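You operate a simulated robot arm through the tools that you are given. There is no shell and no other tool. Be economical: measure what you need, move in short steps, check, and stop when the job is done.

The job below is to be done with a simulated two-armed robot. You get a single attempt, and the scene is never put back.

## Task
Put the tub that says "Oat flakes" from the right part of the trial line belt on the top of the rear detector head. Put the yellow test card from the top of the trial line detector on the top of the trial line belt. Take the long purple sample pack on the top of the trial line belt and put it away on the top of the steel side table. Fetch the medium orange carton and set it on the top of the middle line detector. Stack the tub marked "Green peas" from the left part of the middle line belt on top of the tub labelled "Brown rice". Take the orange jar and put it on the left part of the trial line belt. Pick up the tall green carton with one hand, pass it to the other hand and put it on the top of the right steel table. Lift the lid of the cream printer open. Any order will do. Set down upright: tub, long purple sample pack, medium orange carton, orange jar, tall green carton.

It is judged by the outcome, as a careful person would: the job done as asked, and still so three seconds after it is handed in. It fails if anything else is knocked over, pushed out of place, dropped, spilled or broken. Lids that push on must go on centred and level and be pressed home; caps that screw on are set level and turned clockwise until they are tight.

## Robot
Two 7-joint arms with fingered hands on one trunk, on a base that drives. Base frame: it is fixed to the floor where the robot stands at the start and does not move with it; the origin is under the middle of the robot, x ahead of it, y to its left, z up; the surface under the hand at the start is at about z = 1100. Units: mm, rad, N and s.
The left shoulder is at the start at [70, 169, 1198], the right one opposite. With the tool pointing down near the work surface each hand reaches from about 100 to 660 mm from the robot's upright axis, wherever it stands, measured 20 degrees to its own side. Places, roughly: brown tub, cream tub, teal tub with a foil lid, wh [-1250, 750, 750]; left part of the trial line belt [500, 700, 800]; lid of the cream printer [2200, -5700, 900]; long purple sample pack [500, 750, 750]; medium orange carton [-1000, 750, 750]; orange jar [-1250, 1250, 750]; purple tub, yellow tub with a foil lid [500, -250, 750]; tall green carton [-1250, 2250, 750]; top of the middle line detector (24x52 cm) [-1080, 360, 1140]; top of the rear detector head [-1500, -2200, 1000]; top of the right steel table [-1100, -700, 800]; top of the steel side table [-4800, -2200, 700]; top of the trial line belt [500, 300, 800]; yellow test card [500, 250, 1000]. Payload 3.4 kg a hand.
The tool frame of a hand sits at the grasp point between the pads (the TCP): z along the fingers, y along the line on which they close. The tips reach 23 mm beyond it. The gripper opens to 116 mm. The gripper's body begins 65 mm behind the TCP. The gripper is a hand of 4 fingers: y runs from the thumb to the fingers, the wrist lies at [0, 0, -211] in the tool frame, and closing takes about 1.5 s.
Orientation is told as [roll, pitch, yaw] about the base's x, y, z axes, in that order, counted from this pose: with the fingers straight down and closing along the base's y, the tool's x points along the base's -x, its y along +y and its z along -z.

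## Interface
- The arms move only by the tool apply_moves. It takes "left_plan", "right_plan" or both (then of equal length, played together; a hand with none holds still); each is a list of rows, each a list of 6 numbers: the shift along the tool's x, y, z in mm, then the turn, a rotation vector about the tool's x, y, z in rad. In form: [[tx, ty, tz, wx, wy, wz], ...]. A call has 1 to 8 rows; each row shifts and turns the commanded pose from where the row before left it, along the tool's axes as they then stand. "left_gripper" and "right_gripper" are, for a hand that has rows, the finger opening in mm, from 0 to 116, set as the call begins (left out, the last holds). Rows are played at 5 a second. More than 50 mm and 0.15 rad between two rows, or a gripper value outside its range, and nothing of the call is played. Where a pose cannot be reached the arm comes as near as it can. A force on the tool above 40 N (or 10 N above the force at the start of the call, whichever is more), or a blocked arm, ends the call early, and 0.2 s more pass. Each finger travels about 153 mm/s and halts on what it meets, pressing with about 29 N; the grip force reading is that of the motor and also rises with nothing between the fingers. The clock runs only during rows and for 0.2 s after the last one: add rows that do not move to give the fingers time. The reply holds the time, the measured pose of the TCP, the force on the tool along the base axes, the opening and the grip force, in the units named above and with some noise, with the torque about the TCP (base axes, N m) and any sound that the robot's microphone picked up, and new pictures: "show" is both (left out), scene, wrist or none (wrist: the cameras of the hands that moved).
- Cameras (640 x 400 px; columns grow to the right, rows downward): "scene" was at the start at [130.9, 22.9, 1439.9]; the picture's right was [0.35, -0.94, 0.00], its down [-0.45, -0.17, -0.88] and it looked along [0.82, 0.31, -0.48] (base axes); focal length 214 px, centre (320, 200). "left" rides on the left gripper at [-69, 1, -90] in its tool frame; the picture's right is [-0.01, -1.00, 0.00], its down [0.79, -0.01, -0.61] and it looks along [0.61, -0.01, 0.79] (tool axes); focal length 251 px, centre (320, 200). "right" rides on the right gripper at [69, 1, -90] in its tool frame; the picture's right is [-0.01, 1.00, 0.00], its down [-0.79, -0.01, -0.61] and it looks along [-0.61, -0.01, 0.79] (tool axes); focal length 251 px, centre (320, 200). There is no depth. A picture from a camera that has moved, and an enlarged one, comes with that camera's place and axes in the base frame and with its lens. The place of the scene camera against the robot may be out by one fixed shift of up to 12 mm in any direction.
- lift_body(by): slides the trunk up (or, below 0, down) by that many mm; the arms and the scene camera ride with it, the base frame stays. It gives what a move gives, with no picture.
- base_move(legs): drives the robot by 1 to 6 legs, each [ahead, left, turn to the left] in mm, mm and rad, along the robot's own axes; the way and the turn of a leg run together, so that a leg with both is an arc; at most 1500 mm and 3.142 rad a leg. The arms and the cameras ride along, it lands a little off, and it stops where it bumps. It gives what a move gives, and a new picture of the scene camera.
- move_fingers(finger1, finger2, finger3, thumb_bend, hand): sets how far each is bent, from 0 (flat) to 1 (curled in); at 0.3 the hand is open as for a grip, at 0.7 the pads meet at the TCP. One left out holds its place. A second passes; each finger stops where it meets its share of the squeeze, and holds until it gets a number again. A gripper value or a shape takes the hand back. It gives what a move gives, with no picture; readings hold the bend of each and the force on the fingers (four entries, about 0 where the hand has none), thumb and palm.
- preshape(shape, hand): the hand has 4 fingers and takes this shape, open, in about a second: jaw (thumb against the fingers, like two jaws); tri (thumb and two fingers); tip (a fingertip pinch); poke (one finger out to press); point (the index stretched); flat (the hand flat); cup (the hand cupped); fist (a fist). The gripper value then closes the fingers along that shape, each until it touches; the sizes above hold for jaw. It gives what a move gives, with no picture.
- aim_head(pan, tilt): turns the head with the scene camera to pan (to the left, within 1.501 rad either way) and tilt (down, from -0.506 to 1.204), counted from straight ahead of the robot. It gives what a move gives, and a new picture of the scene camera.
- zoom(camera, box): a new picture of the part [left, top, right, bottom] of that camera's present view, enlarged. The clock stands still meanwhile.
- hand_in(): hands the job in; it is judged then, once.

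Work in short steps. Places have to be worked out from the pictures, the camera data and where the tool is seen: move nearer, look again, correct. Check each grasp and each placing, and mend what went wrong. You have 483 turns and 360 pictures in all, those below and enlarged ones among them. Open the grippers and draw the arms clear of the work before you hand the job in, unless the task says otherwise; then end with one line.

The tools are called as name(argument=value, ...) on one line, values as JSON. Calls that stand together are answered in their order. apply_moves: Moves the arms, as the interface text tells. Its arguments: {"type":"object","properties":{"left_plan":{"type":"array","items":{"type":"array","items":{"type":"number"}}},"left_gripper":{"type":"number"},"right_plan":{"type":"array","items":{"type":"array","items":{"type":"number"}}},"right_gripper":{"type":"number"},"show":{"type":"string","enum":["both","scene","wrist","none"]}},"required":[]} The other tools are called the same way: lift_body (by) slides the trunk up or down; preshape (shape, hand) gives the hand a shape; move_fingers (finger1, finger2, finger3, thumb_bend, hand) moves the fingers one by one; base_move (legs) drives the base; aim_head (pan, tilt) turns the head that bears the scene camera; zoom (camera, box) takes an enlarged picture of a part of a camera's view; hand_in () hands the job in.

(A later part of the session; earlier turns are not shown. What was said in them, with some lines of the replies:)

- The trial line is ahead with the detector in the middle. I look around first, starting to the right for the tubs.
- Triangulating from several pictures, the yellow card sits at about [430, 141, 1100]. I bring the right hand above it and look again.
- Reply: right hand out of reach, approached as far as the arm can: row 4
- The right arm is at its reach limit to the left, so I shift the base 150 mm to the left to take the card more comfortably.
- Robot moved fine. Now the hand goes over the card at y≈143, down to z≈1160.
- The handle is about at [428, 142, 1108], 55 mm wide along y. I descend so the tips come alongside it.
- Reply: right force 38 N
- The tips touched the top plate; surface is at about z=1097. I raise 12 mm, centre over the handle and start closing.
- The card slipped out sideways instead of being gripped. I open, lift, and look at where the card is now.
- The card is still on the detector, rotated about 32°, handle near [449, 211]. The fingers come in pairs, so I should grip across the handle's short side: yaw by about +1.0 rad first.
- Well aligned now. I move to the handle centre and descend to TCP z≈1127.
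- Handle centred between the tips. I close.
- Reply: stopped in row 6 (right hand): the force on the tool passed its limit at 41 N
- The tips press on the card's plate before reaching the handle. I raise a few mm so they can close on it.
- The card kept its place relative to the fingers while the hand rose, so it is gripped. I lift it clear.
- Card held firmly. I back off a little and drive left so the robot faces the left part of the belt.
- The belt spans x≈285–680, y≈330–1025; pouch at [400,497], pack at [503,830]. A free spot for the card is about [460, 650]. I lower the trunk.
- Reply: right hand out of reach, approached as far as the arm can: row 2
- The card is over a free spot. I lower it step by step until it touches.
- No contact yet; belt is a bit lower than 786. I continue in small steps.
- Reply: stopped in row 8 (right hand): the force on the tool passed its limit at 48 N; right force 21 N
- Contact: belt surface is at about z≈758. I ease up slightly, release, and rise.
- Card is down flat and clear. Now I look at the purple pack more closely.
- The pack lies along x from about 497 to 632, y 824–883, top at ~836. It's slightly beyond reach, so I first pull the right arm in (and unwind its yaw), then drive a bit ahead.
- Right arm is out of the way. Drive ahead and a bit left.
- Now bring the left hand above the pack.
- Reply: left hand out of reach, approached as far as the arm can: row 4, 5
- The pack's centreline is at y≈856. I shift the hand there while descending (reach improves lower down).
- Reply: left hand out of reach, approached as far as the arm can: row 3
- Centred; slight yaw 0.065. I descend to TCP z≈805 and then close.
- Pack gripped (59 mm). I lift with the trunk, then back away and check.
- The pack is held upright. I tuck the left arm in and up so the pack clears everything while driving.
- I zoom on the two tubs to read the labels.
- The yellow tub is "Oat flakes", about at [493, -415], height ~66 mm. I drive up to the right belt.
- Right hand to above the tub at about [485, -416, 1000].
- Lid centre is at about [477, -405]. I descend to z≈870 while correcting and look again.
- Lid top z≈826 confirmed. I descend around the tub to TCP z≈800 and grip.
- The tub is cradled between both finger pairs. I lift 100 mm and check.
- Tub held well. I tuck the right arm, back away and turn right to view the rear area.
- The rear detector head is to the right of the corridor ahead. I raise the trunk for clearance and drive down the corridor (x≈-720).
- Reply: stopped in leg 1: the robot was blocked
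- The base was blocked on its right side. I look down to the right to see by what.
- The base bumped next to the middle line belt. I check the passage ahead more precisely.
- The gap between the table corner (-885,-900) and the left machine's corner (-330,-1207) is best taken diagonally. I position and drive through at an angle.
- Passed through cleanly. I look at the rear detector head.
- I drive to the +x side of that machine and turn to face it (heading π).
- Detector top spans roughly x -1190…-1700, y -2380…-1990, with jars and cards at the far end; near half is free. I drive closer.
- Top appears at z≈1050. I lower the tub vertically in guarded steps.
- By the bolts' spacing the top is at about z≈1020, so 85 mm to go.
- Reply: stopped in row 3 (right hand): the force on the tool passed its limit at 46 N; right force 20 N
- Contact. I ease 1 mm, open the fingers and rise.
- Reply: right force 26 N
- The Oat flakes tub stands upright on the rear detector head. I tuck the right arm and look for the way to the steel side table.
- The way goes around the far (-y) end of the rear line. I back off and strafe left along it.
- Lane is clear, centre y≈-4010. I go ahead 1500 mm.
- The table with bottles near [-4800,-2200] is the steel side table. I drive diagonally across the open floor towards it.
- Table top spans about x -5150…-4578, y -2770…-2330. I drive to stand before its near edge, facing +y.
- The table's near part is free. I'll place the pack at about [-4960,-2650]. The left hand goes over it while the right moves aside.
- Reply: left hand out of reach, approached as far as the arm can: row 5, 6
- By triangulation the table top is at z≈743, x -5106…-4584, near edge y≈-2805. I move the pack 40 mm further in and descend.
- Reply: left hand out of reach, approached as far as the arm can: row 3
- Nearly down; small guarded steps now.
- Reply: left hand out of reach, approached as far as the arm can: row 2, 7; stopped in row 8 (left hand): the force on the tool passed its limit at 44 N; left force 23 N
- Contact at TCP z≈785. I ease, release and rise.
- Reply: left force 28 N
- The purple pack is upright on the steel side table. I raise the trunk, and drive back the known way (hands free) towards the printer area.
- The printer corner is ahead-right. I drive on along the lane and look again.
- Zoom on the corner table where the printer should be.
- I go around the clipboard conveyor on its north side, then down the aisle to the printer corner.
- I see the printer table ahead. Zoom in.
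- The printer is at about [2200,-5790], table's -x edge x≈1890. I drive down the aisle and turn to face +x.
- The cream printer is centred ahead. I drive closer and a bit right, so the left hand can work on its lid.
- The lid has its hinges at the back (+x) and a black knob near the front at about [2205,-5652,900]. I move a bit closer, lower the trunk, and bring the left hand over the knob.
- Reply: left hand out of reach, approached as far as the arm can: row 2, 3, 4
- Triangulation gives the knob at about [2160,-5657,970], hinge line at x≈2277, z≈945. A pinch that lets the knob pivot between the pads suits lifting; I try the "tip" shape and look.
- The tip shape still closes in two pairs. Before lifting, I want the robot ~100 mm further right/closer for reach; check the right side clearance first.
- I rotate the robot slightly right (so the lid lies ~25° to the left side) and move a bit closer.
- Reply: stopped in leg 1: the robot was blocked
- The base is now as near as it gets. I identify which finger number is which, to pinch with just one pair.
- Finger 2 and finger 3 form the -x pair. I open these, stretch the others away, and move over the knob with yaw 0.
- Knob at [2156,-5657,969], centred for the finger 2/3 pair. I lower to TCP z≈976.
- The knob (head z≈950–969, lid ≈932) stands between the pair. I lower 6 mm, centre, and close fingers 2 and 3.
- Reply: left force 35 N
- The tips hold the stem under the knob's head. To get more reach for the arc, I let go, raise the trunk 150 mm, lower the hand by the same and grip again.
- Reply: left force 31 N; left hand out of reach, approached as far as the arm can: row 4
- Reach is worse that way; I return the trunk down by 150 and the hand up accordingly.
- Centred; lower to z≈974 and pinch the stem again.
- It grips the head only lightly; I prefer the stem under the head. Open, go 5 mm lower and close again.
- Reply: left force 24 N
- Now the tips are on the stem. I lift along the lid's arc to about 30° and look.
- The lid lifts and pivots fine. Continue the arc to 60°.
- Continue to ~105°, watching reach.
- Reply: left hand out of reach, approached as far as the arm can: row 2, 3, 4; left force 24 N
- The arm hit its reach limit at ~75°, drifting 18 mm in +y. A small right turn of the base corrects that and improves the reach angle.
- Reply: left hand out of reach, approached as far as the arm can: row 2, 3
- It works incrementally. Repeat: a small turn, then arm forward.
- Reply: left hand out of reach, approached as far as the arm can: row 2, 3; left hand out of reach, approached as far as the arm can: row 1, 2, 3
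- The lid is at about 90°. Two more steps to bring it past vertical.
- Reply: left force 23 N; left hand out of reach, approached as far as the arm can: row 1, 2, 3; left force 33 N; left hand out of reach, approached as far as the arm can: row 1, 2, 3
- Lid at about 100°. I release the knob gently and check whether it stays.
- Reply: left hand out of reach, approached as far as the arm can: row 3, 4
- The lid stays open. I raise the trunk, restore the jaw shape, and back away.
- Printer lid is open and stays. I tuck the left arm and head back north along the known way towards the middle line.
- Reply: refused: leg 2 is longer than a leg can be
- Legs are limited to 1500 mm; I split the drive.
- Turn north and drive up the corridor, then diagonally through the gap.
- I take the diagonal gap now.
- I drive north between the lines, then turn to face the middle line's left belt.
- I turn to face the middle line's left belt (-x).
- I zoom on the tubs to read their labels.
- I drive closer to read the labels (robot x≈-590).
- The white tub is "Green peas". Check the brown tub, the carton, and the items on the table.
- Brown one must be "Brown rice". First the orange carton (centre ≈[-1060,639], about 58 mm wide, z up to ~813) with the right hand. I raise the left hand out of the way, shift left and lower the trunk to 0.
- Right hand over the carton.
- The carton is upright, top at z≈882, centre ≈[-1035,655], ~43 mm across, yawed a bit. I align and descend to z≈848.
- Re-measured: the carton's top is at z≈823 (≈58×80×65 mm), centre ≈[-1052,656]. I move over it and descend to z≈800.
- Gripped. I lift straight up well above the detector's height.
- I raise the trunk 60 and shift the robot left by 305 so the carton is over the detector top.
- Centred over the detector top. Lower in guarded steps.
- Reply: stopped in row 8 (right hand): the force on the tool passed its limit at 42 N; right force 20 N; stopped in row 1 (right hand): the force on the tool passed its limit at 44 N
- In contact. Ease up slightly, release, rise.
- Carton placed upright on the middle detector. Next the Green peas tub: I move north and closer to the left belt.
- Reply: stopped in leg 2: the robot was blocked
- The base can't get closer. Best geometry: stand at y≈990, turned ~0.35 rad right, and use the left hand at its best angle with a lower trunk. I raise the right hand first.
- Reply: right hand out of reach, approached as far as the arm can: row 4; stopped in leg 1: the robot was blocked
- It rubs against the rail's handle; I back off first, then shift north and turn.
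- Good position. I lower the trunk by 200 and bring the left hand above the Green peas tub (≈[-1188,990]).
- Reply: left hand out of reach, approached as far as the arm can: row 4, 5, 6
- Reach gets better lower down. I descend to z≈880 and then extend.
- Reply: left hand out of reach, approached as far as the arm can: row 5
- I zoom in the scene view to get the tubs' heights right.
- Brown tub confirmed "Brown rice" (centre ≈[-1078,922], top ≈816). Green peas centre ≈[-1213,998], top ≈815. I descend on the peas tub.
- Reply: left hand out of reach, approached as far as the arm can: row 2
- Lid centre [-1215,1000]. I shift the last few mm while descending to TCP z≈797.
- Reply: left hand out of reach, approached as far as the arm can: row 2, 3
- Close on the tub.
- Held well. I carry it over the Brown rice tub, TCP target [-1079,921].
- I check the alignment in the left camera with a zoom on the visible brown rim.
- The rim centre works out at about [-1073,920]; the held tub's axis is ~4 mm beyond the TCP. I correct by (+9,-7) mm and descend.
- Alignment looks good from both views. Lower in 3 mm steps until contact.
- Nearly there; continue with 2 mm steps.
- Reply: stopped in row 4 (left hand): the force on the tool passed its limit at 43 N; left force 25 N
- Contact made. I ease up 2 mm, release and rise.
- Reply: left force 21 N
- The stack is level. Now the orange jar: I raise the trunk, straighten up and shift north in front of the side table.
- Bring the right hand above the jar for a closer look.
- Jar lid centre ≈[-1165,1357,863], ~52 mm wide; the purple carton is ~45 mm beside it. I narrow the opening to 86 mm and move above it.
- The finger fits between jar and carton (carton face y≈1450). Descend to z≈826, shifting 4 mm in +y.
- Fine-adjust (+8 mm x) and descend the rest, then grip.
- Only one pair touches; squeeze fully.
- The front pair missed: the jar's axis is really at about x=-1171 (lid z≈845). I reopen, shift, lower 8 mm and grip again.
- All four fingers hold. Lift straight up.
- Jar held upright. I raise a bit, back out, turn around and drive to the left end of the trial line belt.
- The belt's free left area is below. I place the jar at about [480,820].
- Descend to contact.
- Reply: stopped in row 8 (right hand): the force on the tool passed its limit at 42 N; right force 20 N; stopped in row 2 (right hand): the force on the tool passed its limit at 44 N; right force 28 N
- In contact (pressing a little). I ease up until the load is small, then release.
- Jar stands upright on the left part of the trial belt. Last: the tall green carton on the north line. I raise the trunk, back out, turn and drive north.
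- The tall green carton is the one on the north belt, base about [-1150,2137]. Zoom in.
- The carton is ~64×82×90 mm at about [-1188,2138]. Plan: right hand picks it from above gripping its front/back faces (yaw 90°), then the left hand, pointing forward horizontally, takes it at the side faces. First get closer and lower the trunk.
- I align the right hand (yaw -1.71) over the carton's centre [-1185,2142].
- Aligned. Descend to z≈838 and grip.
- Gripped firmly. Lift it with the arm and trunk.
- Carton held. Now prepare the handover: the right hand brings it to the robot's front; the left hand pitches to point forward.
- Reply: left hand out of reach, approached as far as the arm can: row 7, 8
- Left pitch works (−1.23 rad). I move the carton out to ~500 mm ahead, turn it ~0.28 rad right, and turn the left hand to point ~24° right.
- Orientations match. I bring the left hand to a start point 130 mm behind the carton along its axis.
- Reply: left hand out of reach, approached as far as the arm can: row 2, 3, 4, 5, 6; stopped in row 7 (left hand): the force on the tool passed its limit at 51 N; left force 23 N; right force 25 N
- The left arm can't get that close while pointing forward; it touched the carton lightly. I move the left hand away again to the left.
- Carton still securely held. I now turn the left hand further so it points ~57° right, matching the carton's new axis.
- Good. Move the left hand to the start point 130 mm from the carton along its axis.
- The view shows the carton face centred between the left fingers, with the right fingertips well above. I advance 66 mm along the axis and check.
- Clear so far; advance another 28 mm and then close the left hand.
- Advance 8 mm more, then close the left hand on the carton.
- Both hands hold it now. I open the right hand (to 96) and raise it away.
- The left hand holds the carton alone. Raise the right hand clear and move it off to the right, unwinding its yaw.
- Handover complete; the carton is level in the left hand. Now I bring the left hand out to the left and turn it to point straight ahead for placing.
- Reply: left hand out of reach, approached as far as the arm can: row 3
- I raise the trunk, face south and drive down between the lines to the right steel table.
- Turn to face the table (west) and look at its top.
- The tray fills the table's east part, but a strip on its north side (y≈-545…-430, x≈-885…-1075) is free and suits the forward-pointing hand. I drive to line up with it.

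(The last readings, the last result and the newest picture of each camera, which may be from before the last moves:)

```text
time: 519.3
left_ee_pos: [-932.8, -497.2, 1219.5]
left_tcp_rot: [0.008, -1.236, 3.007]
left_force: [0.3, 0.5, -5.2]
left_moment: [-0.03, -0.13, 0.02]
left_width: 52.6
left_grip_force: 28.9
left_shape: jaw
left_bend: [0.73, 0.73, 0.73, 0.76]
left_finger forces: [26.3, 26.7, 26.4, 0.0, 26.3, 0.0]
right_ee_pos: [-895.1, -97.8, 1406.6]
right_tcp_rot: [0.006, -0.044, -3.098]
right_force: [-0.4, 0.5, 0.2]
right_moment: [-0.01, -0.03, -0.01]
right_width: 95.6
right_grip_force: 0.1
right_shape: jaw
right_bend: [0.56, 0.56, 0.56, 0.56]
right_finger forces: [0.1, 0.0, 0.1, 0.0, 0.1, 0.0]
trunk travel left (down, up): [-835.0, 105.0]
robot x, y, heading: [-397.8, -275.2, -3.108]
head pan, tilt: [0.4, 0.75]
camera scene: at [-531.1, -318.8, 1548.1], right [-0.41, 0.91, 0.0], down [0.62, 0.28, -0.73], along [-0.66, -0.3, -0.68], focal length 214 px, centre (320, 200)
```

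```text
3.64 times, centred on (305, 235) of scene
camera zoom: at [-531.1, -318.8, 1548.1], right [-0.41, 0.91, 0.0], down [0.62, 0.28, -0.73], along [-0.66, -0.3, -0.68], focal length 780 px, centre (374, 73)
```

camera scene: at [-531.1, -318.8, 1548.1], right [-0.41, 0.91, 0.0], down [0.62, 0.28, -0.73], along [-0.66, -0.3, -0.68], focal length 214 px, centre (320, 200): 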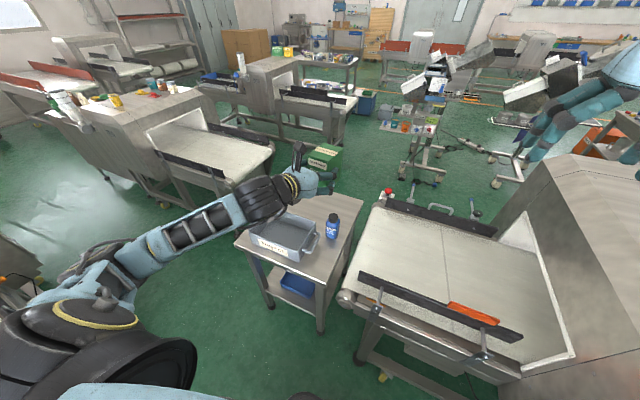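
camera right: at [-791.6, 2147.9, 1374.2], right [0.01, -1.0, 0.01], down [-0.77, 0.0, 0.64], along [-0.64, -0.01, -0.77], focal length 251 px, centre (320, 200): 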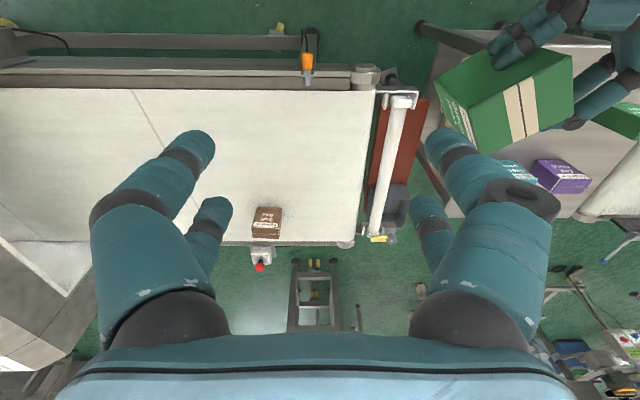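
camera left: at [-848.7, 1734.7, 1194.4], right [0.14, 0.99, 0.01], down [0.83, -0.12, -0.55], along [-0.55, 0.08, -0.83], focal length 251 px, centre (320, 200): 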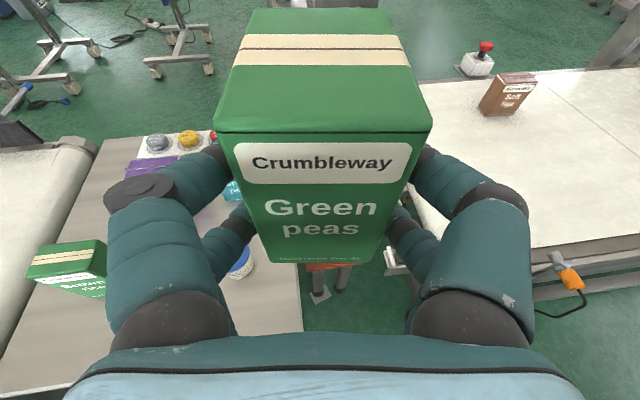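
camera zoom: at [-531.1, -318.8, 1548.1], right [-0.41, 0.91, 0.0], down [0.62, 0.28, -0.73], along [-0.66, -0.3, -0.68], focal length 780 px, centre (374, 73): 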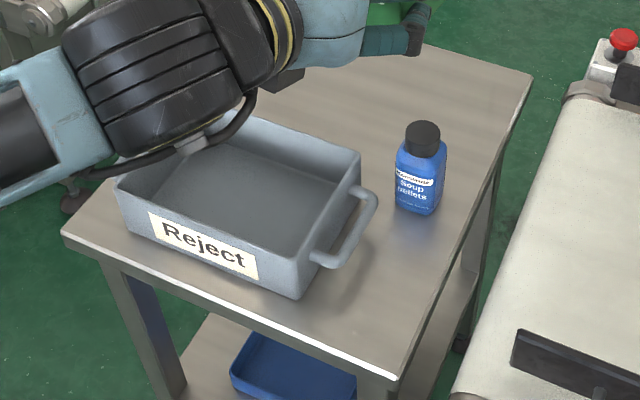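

The measured free spot: carton centre at about [-938,-498] keeps the fingers clear of the tray's handle. I align the base (turn 0.13 left, shift right 68).

base_move(legs=[[0, 0, 0.13], [0, -68, 0]])

lift_body(by=-300)

apply_moves(left_plan=[[0, 0, 0, 0, 0, 0]])

```text
time: 520.9
left_ee_pos: [-906.4, -508.3, 1218.7]
left_tcp_rot: [-0.012, -1.237, -3.129]
left_force: [-0.1, 0.0, -4.0]
left_moment: [0.03, -0.12, -0.07]
left_width: 52.4
left_grip_force: 28.7
left_shape: jaw
left_bend: [0.73, 0.73, 0.73, 0.76]
left_finger forces: [26.4, 26.7, 26.4, 0.0, 26.4, 0.0]
right_ee_pos: [-919.4, -107.1, 1409.4]
right_tcp_rot: [0.003, -0.047, -2.967]
right_force: [-0.5, -0.4, 0.2]
right_moment: [0.02, 0.05, -0.01]
right_width: 96.0
right_grip_force: 0.0
right_shape: jaw
right_bend: [0.56, 0.56, 0.56, 0.56]
right_finger forces: [0.1, 0.1, 0.0, 0.1, 0.1, 0.0]
trunk travel left (down, up): [-835.0, 105.0]
robot x, y, heading: [-407.9, -210.4, -2.988]
head pan, tilt: [0.4, 0.75]
camera scene: at [-532.1, -281.0, 1548.1], right [-0.53, 0.85, 0.01], down [0.58, 0.37, -0.73], along [-0.62, -0.38, -0.68], focal length 214 px, centre (320, 200)
```

scene: 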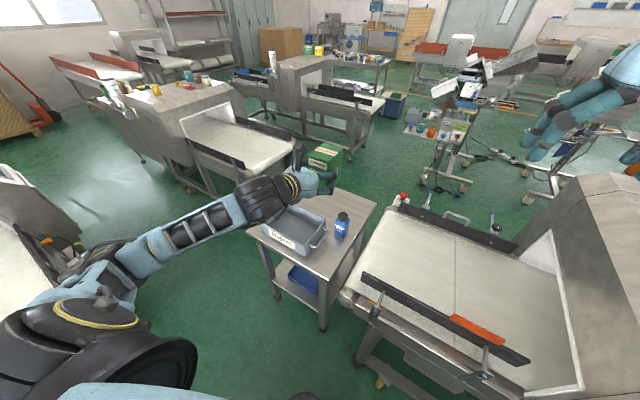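

```text
time: 523.9
left_ee_pos: [-907.1, -500.5, 919.5]
left_tcp_rot: [0.009, -1.236, 3.135]
left_force: [0.3, 0.0, -4.1]
left_moment: [-0.01, -0.12, -0.03]
left_width: 52.6
left_grip_force: 28.9
left_shape: jaw
left_bend: [0.73, 0.73, 0.73, 0.76]
left_finger forces: [26.3, 26.7, 26.6, 0.0, 26.5, 0.1]
right_ee_pos: [-922.6, -99.3, 1107.9]
right_tcp_rot: [0.007, -0.045, -2.97]
right_force: [0.5, -0.4, 0.8]
right_moment: [-0.01, -0.02, -0.01]
right_width: 95.9
right_grip_force: 0.2
right_shape: jaw
right_bend: [0.56, 0.56, 0.56, 0.56]
right_finger forces: [0.0, 0.1, 0.0, 0.0, 0.0, 0.1]
trunk travel left (down, up): [-535.0, 405.0]
robot x, y, heading: [-409.4, -210.5, -2.983]
head pan, tilt: [0.4, 0.75]
```

```text
time: 524.3
left_ee_pos: [-908.2, -500.2, 918.8]
left_tcp_rot: [0.006, -1.235, 3.136]
left_force: [0.6, 0.4, -4.5]
left_moment: [0.03, -0.15, 0.02]
left_width: 52.7
left_grip_force: 29.1
left_shape: jaw
left_bend: [0.73, 0.73, 0.73, 0.76]
left_finger forces: [26.3, 26.7, 26.4, 0.0, 26.6, 0.0]
right_ee_pos: [-920.1, -98.6, 1107.8]
right_tcp_rot: [0.008, -0.045, -2.97]
right_force: [0.2, 0.0, -0.7]
right_moment: [-0.01, 0.0, -0.01]
right_width: 96.0
right_grip_force: 0.0
right_shape: jaw
right_bend: [0.56, 0.56, 0.56, 0.56]
right_finger forces: [0.0, 0.0, 0.0, 0.0, 0.0, 0.1]
trunk travel left (down, up): [-535.0, 405.0]
robot x, y, heading: [-408.2, -209.0, -2.983]
head pan, tilt: [0.4, 0.75]
camera scene: at [-533.6, -271.8, 1248.3], right [-0.53, 0.85, 0.0], down [0.58, 0.36, -0.73], along [-0.62, -0.39, -0.68], focal length 214 px, centre (320, 200)
camera left: at [-846.0, -499.9, 1014.1], right [-0.01, 1.0, 0.01], down [0.83, 0.01, -0.55], along [-0.55, 0.0, -0.83], focal length 251 px, centre (320, 200)
```

scene: 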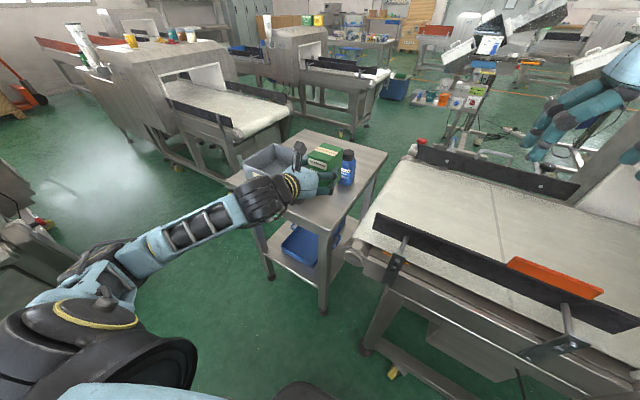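
left: 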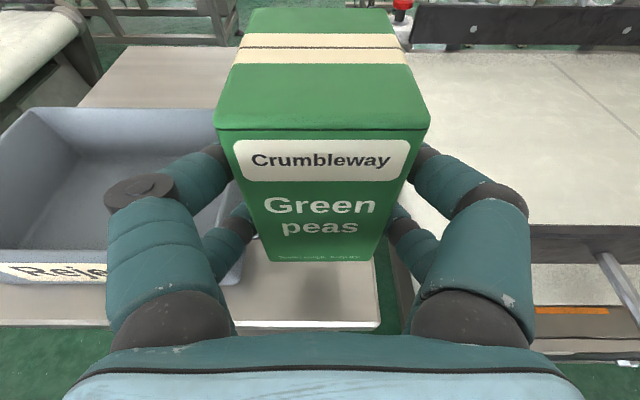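

Position over the free spot is right (table corner [-878,-444], tray corner y≈-583). I lower by trunk 100 mm, then in small guarded steps.

lift_body(by=-100)

apply_moves(left_plan=[[3.8, 0, 1.3, 0, 0, 0], [2.8, 0, 1, 0, 0, 0], [2.8, 0, 1, 0, 0, 0], [2.8, 0, 1, 0, 0, 0], [2.8, 0, 1, 0, 0, 0], [0, 0, 0, 0, 0, 0]])

```text
time: 525.6
left_ee_pos: [-907.4, -500.6, 820.6]
left_tcp_rot: [0.008, -1.236, 3.136]
left_force: [-0.2, -0.4, -4.1]
left_moment: [0.0, -0.14, 0.01]
left_width: 52.7
left_grip_force: 29.0
left_shape: jaw
left_bend: [0.73, 0.73, 0.73, 0.76]
left_finger forces: [26.3, 26.7, 26.5, 0.0, 26.5, 0.1]
right_ee_pos: [-920.8, -98.1, 1007.6]
right_tcp_rot: [0.008, -0.047, -2.969]
right_force: [0.0, -1.5, -0.5]
right_moment: [0.01, -0.01, -0.01]
right_width: 95.9
right_grip_force: 0.0
right_shape: jaw
right_bend: [0.56, 0.56, 0.56, 0.56]
right_finger forces: [0.0, 0.0, 0.1, 0.1, 0.1, 0.1]
trunk travel left (down, up): [-435.0, 505.0]
robot x, y, heading: [-411.8, -209.4, -2.986]
head pan, tilt: [0.4, 0.75]
```

```text
time: 527.0
left_ee_pos: [-908.1, -501.3, 816.4]
left_tcp_rot: [0.007, -1.233, 3.138]
left_force: [0.0, 0.0, -4.5]
left_moment: [-0.03, -0.11, 0.01]
left_width: 52.8
left_grip_force: 29.1
left_shape: jaw
left_bend: [0.73, 0.73, 0.73, 0.76]
left_finger forces: [26.4, 26.6, 26.5, 0.0, 26.4, 0.1]
left hand out of reach, approached as far as the arm can: row 2, 3, 4, 5
right_ee_pos: [-921.6, -99.0, 1008.2]
right_tcp_rot: [0.006, -0.046, -2.969]
right_force: [0.4, 0.4, 0.8]
right_moment: [-0.01, 0.0, -0.01]
right_width: 95.7
right_grip_force: 0.1
right_shape: jaw
right_bend: [0.56, 0.56, 0.56, 0.56]
right_finger forces: [0.1, 0.0, 0.0, 0.1, 0.2, 0.0]
trunk travel left (down, up): [-435.0, 505.0]
robot x, y, heading: [-406.2, -210.3, -2.985]
head pan, tilt: [0.4, 0.75]
camera scene: at [-533.5, -271.8, 1148.3], right [-0.53, 0.85, 0.0], down [0.58, 0.36, -0.73], along [-0.62, -0.39, -0.68], focal length 214 px, centre (320, 200)
camera left: at [-846.7, -500.5, 911.6], right [0.0, 1.0, 0.01], down [0.84, 0.01, -0.55], along [-0.55, 0.0, -0.84], focal length 251 px, centre (320, 200)
```

scene: 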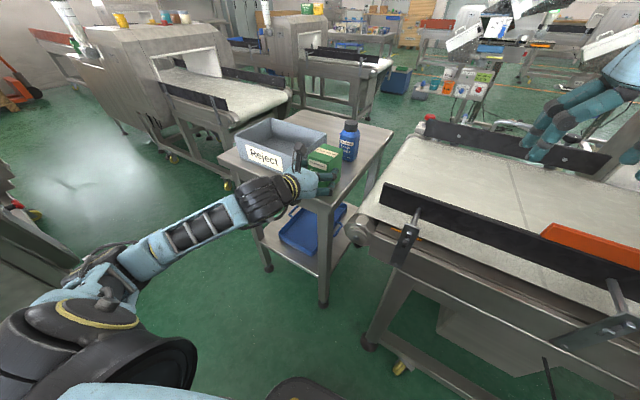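
left: 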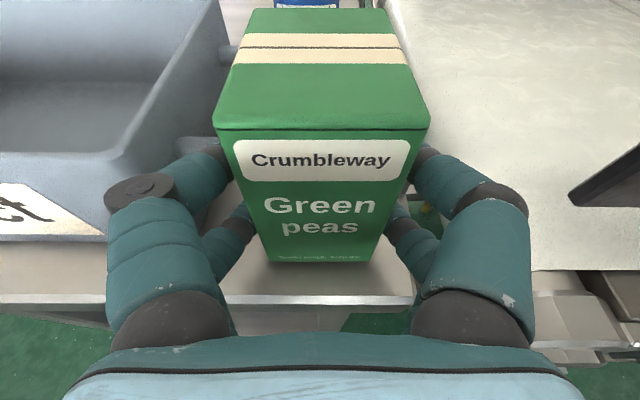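

The arm is at its limit here, but the trunk can lower it. Small trunk steps, watching the force.

lift_body(by=-8)

lift_body(by=-4)

```text
time: 527.6
left_ee_pos: [-906.6, -500.9, 810.7]
left_tcp_rot: [0.009, -1.235, 3.136]
left_force: [0.1, -0.4, 0.7]
left_moment: [-0.02, 0.16, 0.02]
left_width: 52.6
left_grip_force: 29.4
left_shape: jaw
left_bend: [0.73, 0.73, 0.73, 0.76]
left_finger forces: [27.5, 26.5, 26.5, 0.0, 27.3, 0.0]
right_ee_pos: [-918.7, -98.0, 1001.1]
right_tcp_rot: [0.008, -0.047, -2.969]
right_force: [-1.0, -0.4, 0.6]
right_moment: [-0.02, -0.02, 0.0]
right_width: 95.8
right_grip_force: 0.1
right_shape: jaw
right_bend: [0.56, 0.56, 0.56, 0.56]
right_finger forces: [0.0, 0.0, 0.0, 0.0, 0.0, 0.0]
trunk travel left (down, up): [-427.0, 513.0]
robot x, y, heading: [-410.4, -210.6, -2.986]
head pan, tilt: [0.4, 0.75]
```

```text
time: 528.1
left_ee_pos: [-906.3, -499.8, 808.9]
left_tcp_rot: [0.012, -1.241, 3.13]
left_force: [-3.1, -1.6, 16.2]
left_moment: [-0.05, 0.56, 0.08]
left_width: 52.3
left_grip_force: 29.2
left_shape: jaw
left_bend: [0.73, 0.73, 0.73, 0.76]
left_finger forces: [29.1, 27.1, 26.4, 0.0, 27.5, 0.0]
right_ee_pos: [-919.7, -97.2, 998.0]
right_tcp_rot: [0.008, -0.047, -2.971]
right_force: [-0.1, 0.3, 0.2]
right_moment: [0.0, 0.0, -0.02]
right_width: 95.8
right_grip_force: 0.1
right_shape: jaw
right_bend: [0.56, 0.56, 0.56, 0.56]
right_finger forces: [0.0, 0.0, 0.1, 0.0, 0.0, 0.1]
trunk travel left (down, up): [-423.0, 517.0]
robot x, y, heading: [-406.6, -210.4, -2.987]
head pan, tilt: [0.4, 0.75]
```

Contact with the table. I raise 1 mm, open the left hand moderately (88) and check.

lift_body(by=2)

apply_moves(left_plan=[[0, 0, 0, 0, 0, 0], [0, 0, 0, 0, 0, 0], [0, 0, 0, 0, 0, 0], [0, 0, 0, 0, 0, 0], [0, 0, 0, 0, 0, 0]], left_gripper=88)

```text
time: 528.6
left_ee_pos: [-905.8, -501.3, 809.0]
left_tcp_rot: [0.009, -1.237, 3.132]
left_force: [-3.5, -2.7, 14.9]
left_moment: [-0.11, 0.54, 0.08]
left_width: 52.8
left_grip_force: 29.0
left_shape: jaw
left_bend: [0.73, 0.73, 0.73, 0.77]
left_finger forces: [29.4, 27.5, 26.4, 0.0, 27.6, 0.0]
right_ee_pos: [-919.6, -96.9, 998.6]
right_tcp_rot: [0.009, -0.047, -2.97]
right_force: [1.1, 0.4, -0.1]
right_moment: [-0.01, 0.01, -0.01]
right_width: 95.7
right_grip_force: 0.2
right_shape: jaw
right_bend: [0.56, 0.56, 0.56, 0.56]
right_finger forces: [0.0, 0.0, 0.0, 0.0, 0.1, 0.1]
trunk travel left (down, up): [-425.0, 515.0]
robot x, y, heading: [-405.5, -210.0, -2.988]
head pan, tilt: [0.4, 0.75]
```

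```text
time: 529.8
left_ee_pos: [-907.4, -500.1, 807.5]
left_tcp_rot: [0.007, -1.233, 3.136]
left_force: [0.1, 0.4, 0.2]
left_moment: [-0.03, 0.02, -0.02]
left_width: 87.7
left_grip_force: 0.0
left_shape: jaw
left_bend: [0.62, 0.62, 0.62, 0.62]
left_finger forces: [0.0, 0.0, 0.1, 0.0, 0.1, 0.0]
right_ee_pos: [-920.6, -98.1, 996.7]
right_tcp_rot: [0.006, -0.045, -2.968]
right_force: [-0.4, -0.5, -0.1]
right_moment: [0.01, 0.0, -0.02]
right_width: 95.7
right_grip_force: 0.1
right_shape: jaw
right_bend: [0.56, 0.56, 0.56, 0.56]
right_finger forces: [0.1, 0.1, 0.1, 0.0, 0.1, 0.0]
trunk travel left (down, up): [-425.0, 515.0]
robot x, y, heading: [-411.2, -209.0, -2.989]
head pan, tilt: [0.4, 0.75]
camera scene: at [-532.9, -271.4, 1138.4], right [-0.53, 0.85, 0.0], down [0.58, 0.36, -0.73], along [-0.62, -0.39, -0.68], focal length 214 px, centre (320, 200)
camera left: at [-846.2, -500.2, 901.9], right [0.0, 1.0, 0.01], down [0.84, 0.01, -0.55], along [-0.55, 0.0, -0.84], focal length 251 px, centre (320, 200)
```

scene: 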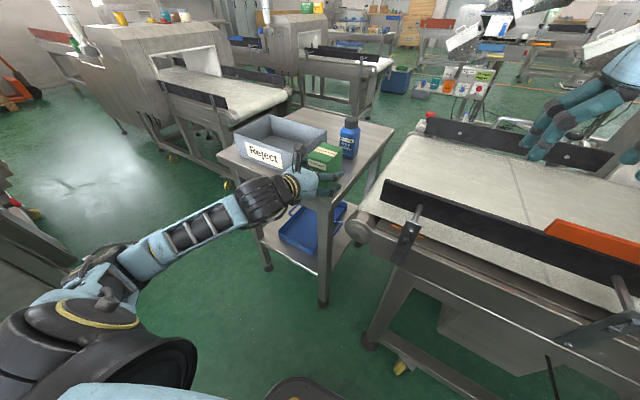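
left: 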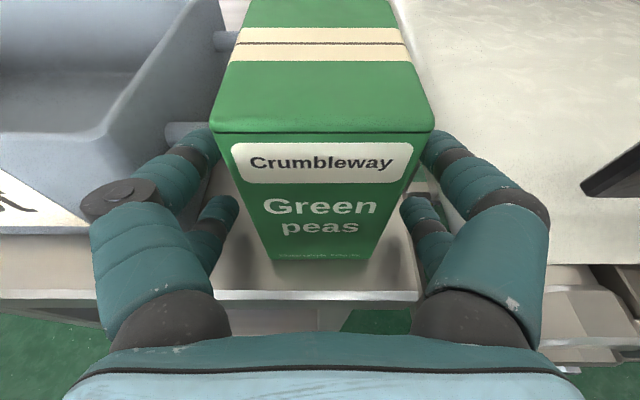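

Released; the carton stands upright. I retreat straight back (+x) with the base.

base_move(legs=[[-99, 15, 0], [-150, 23, 0]])

zoom(camera="scene", box=[200, 80, 420, 220])

```text
time: 532.0
left_ee_pos: [-655.1, -498.8, 807.2]
left_tcp_rot: [0.009, -1.236, 3.135]
left_force: [0.3, -0.6, -0.4]
left_moment: [0.0, 0.04, -0.02]
left_width: 87.7
left_grip_force: 0.1
left_shape: jaw
left_bend: [0.62, 0.62, 0.62, 0.62]
left_finger forces: [0.0, 0.1, 0.0, 0.1, 0.0, 0.0]
right_ee_pos: [-669.1, -97.2, 999.0]
right_tcp_rot: [0.007, -0.047, -2.969]
right_force: [0.5, -0.3, -0.1]
right_moment: [-0.01, 0.03, 0.01]
right_width: 95.8
right_grip_force: 0.0
right_shape: jaw
right_bend: [0.56, 0.56, 0.56, 0.56]
right_finger forces: [0.0, 0.0, 0.0, 0.0, 0.0, 0.0]
trunk travel left (down, up): [-425.0, 515.0]
robot x, y, heading: [-159.7, -207.7, -2.983]
head pan, tilt: [0.4, 0.75]
camera scene: at [-281.3, -270.2, 1138.5], right [-0.53, 0.85, 0.0], down [0.58, 0.36, -0.73], along [-0.62, -0.39, -0.68], focal length 214 px, centre (320, 200)
```

scene: 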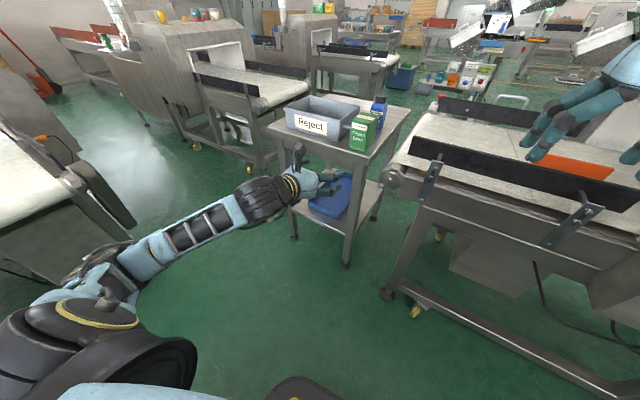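

```text
2.86 times, centred on (310, 150) of scene
camera zoom: at [-281.3, -270.2, 1138.5], right [-0.53, 0.85, 0.0], down [0.58, 0.36, -0.73], along [-0.62, -0.39, -0.68], focal length 613 px, centre (349, 343)
```

zoom: 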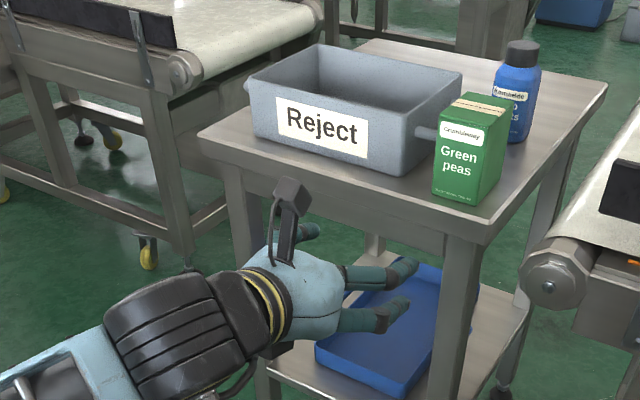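

Everything is placed: the carton stands upright on the right steel table. I open both grippers fully, lift slightly clear, and take one last look.

apply_moves(left_plan=[[0, 0, 0, 0, 0, 0], [0, 0, 0, 0, 0, 0], [0, 0, 0, 0, 0, 0]], right_plan=[[0, 0, 0, 0, 0, 0], [0, 0, 0, 0, 0, 0], [0, 0, 0, 0, 0, 0]], left_gripper=116, right_gripper=116, show="none")

aim_head(pan=-0.5, tilt=0.4)

```text
time: 532.8
left_ee_pos: [-656.6, -499.8, 807.5]
left_tcp_rot: [0.009, -1.233, 3.135]
left_force: [0.8, -1.0, 0.0]
left_moment: [0.01, -0.01, -0.01]
left_width: 115.9
left_grip_force: 0.2
left_shape: jaw
left_bend: [0.3, 0.3, 0.3, 0.3]
left_finger forces: [0.0, 0.0, 0.1, 0.1, 0.0, 0.0]
right_ee_pos: [-670.3, -96.3, 997.8]
right_tcp_rot: [0.006, -0.045, -2.968]
right_force: [0.6, 0.2, -0.8]
right_moment: [-0.02, 0.01, 0.0]
right_width: 115.7
right_grip_force: 0.0
right_shape: jaw
right_bend: [0.3, 0.3, 0.3, 0.3]
right_finger forces: [0.1, 0.0, 0.0, 0.0, 0.0, 0.1]
trunk travel left (down, up): [-425.0, 515.0]
robot x, y, heading: [-158.6, -208.3, -2.984]
head pan, tilt: [0.4, 0.75]
```

```text
time: 534.0
left_ee_pos: [-656.4, -499.4, 805.9]
left_tcp_rot: [0.007, -1.234, 3.134]
left_force: [-0.2, 0.3, 0.2]
left_moment: [0.0, -0.02, -0.04]
left_width: 115.8
left_grip_force: 0.1
left_shape: jaw
left_bend: [0.3, 0.3, 0.3, 0.3]
left_finger forces: [0.0, 0.0, 0.0, 0.0, 0.0, 0.1]
right_ee_pos: [-669.8, -97.0, 997.7]
right_tcp_rot: [0.008, -0.045, -2.969]
right_force: [-0.9, -0.7, -1.2]
right_moment: [-0.01, 0.02, 0.02]
right_width: 115.9
right_grip_force: 0.2
right_shape: jaw
right_bend: [0.3, 0.3, 0.3, 0.3]
right_finger forces: [0.0, 0.0, 0.0, 0.0, 0.0, 0.1]
trunk travel left (down, up): [-425.0, 515.0]
robot x, y, heading: [-157.8, -213.4, -2.981]
head pan, tilt: [-0.499, 0.4]
camera scene: at [-299.4, -195.5, 1169.5], right [0.33, 0.94, 0.0], down [0.37, -0.13, -0.92], along [-0.87, 0.31, -0.39], focal length 214 px, centre (320, 200)
```

scene: 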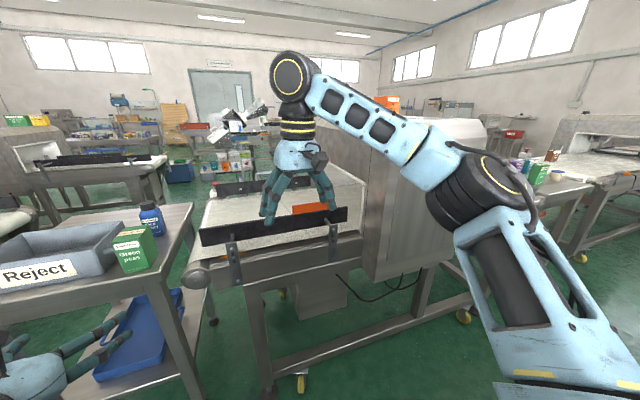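

Both arms are clear and both grippers are open, so I hand in the job.

hand_in()

```text
The job is handed in.
```

All eight parts of the job are done and handed in: the pieces that had to stand are upright, the printer lid stays open, and both hands ended open and clear. The yellow test card slid sideways on the detector at the first grip before I moved it, and while driving, the base was stopped a few times by furniture with nothing seen to shift.
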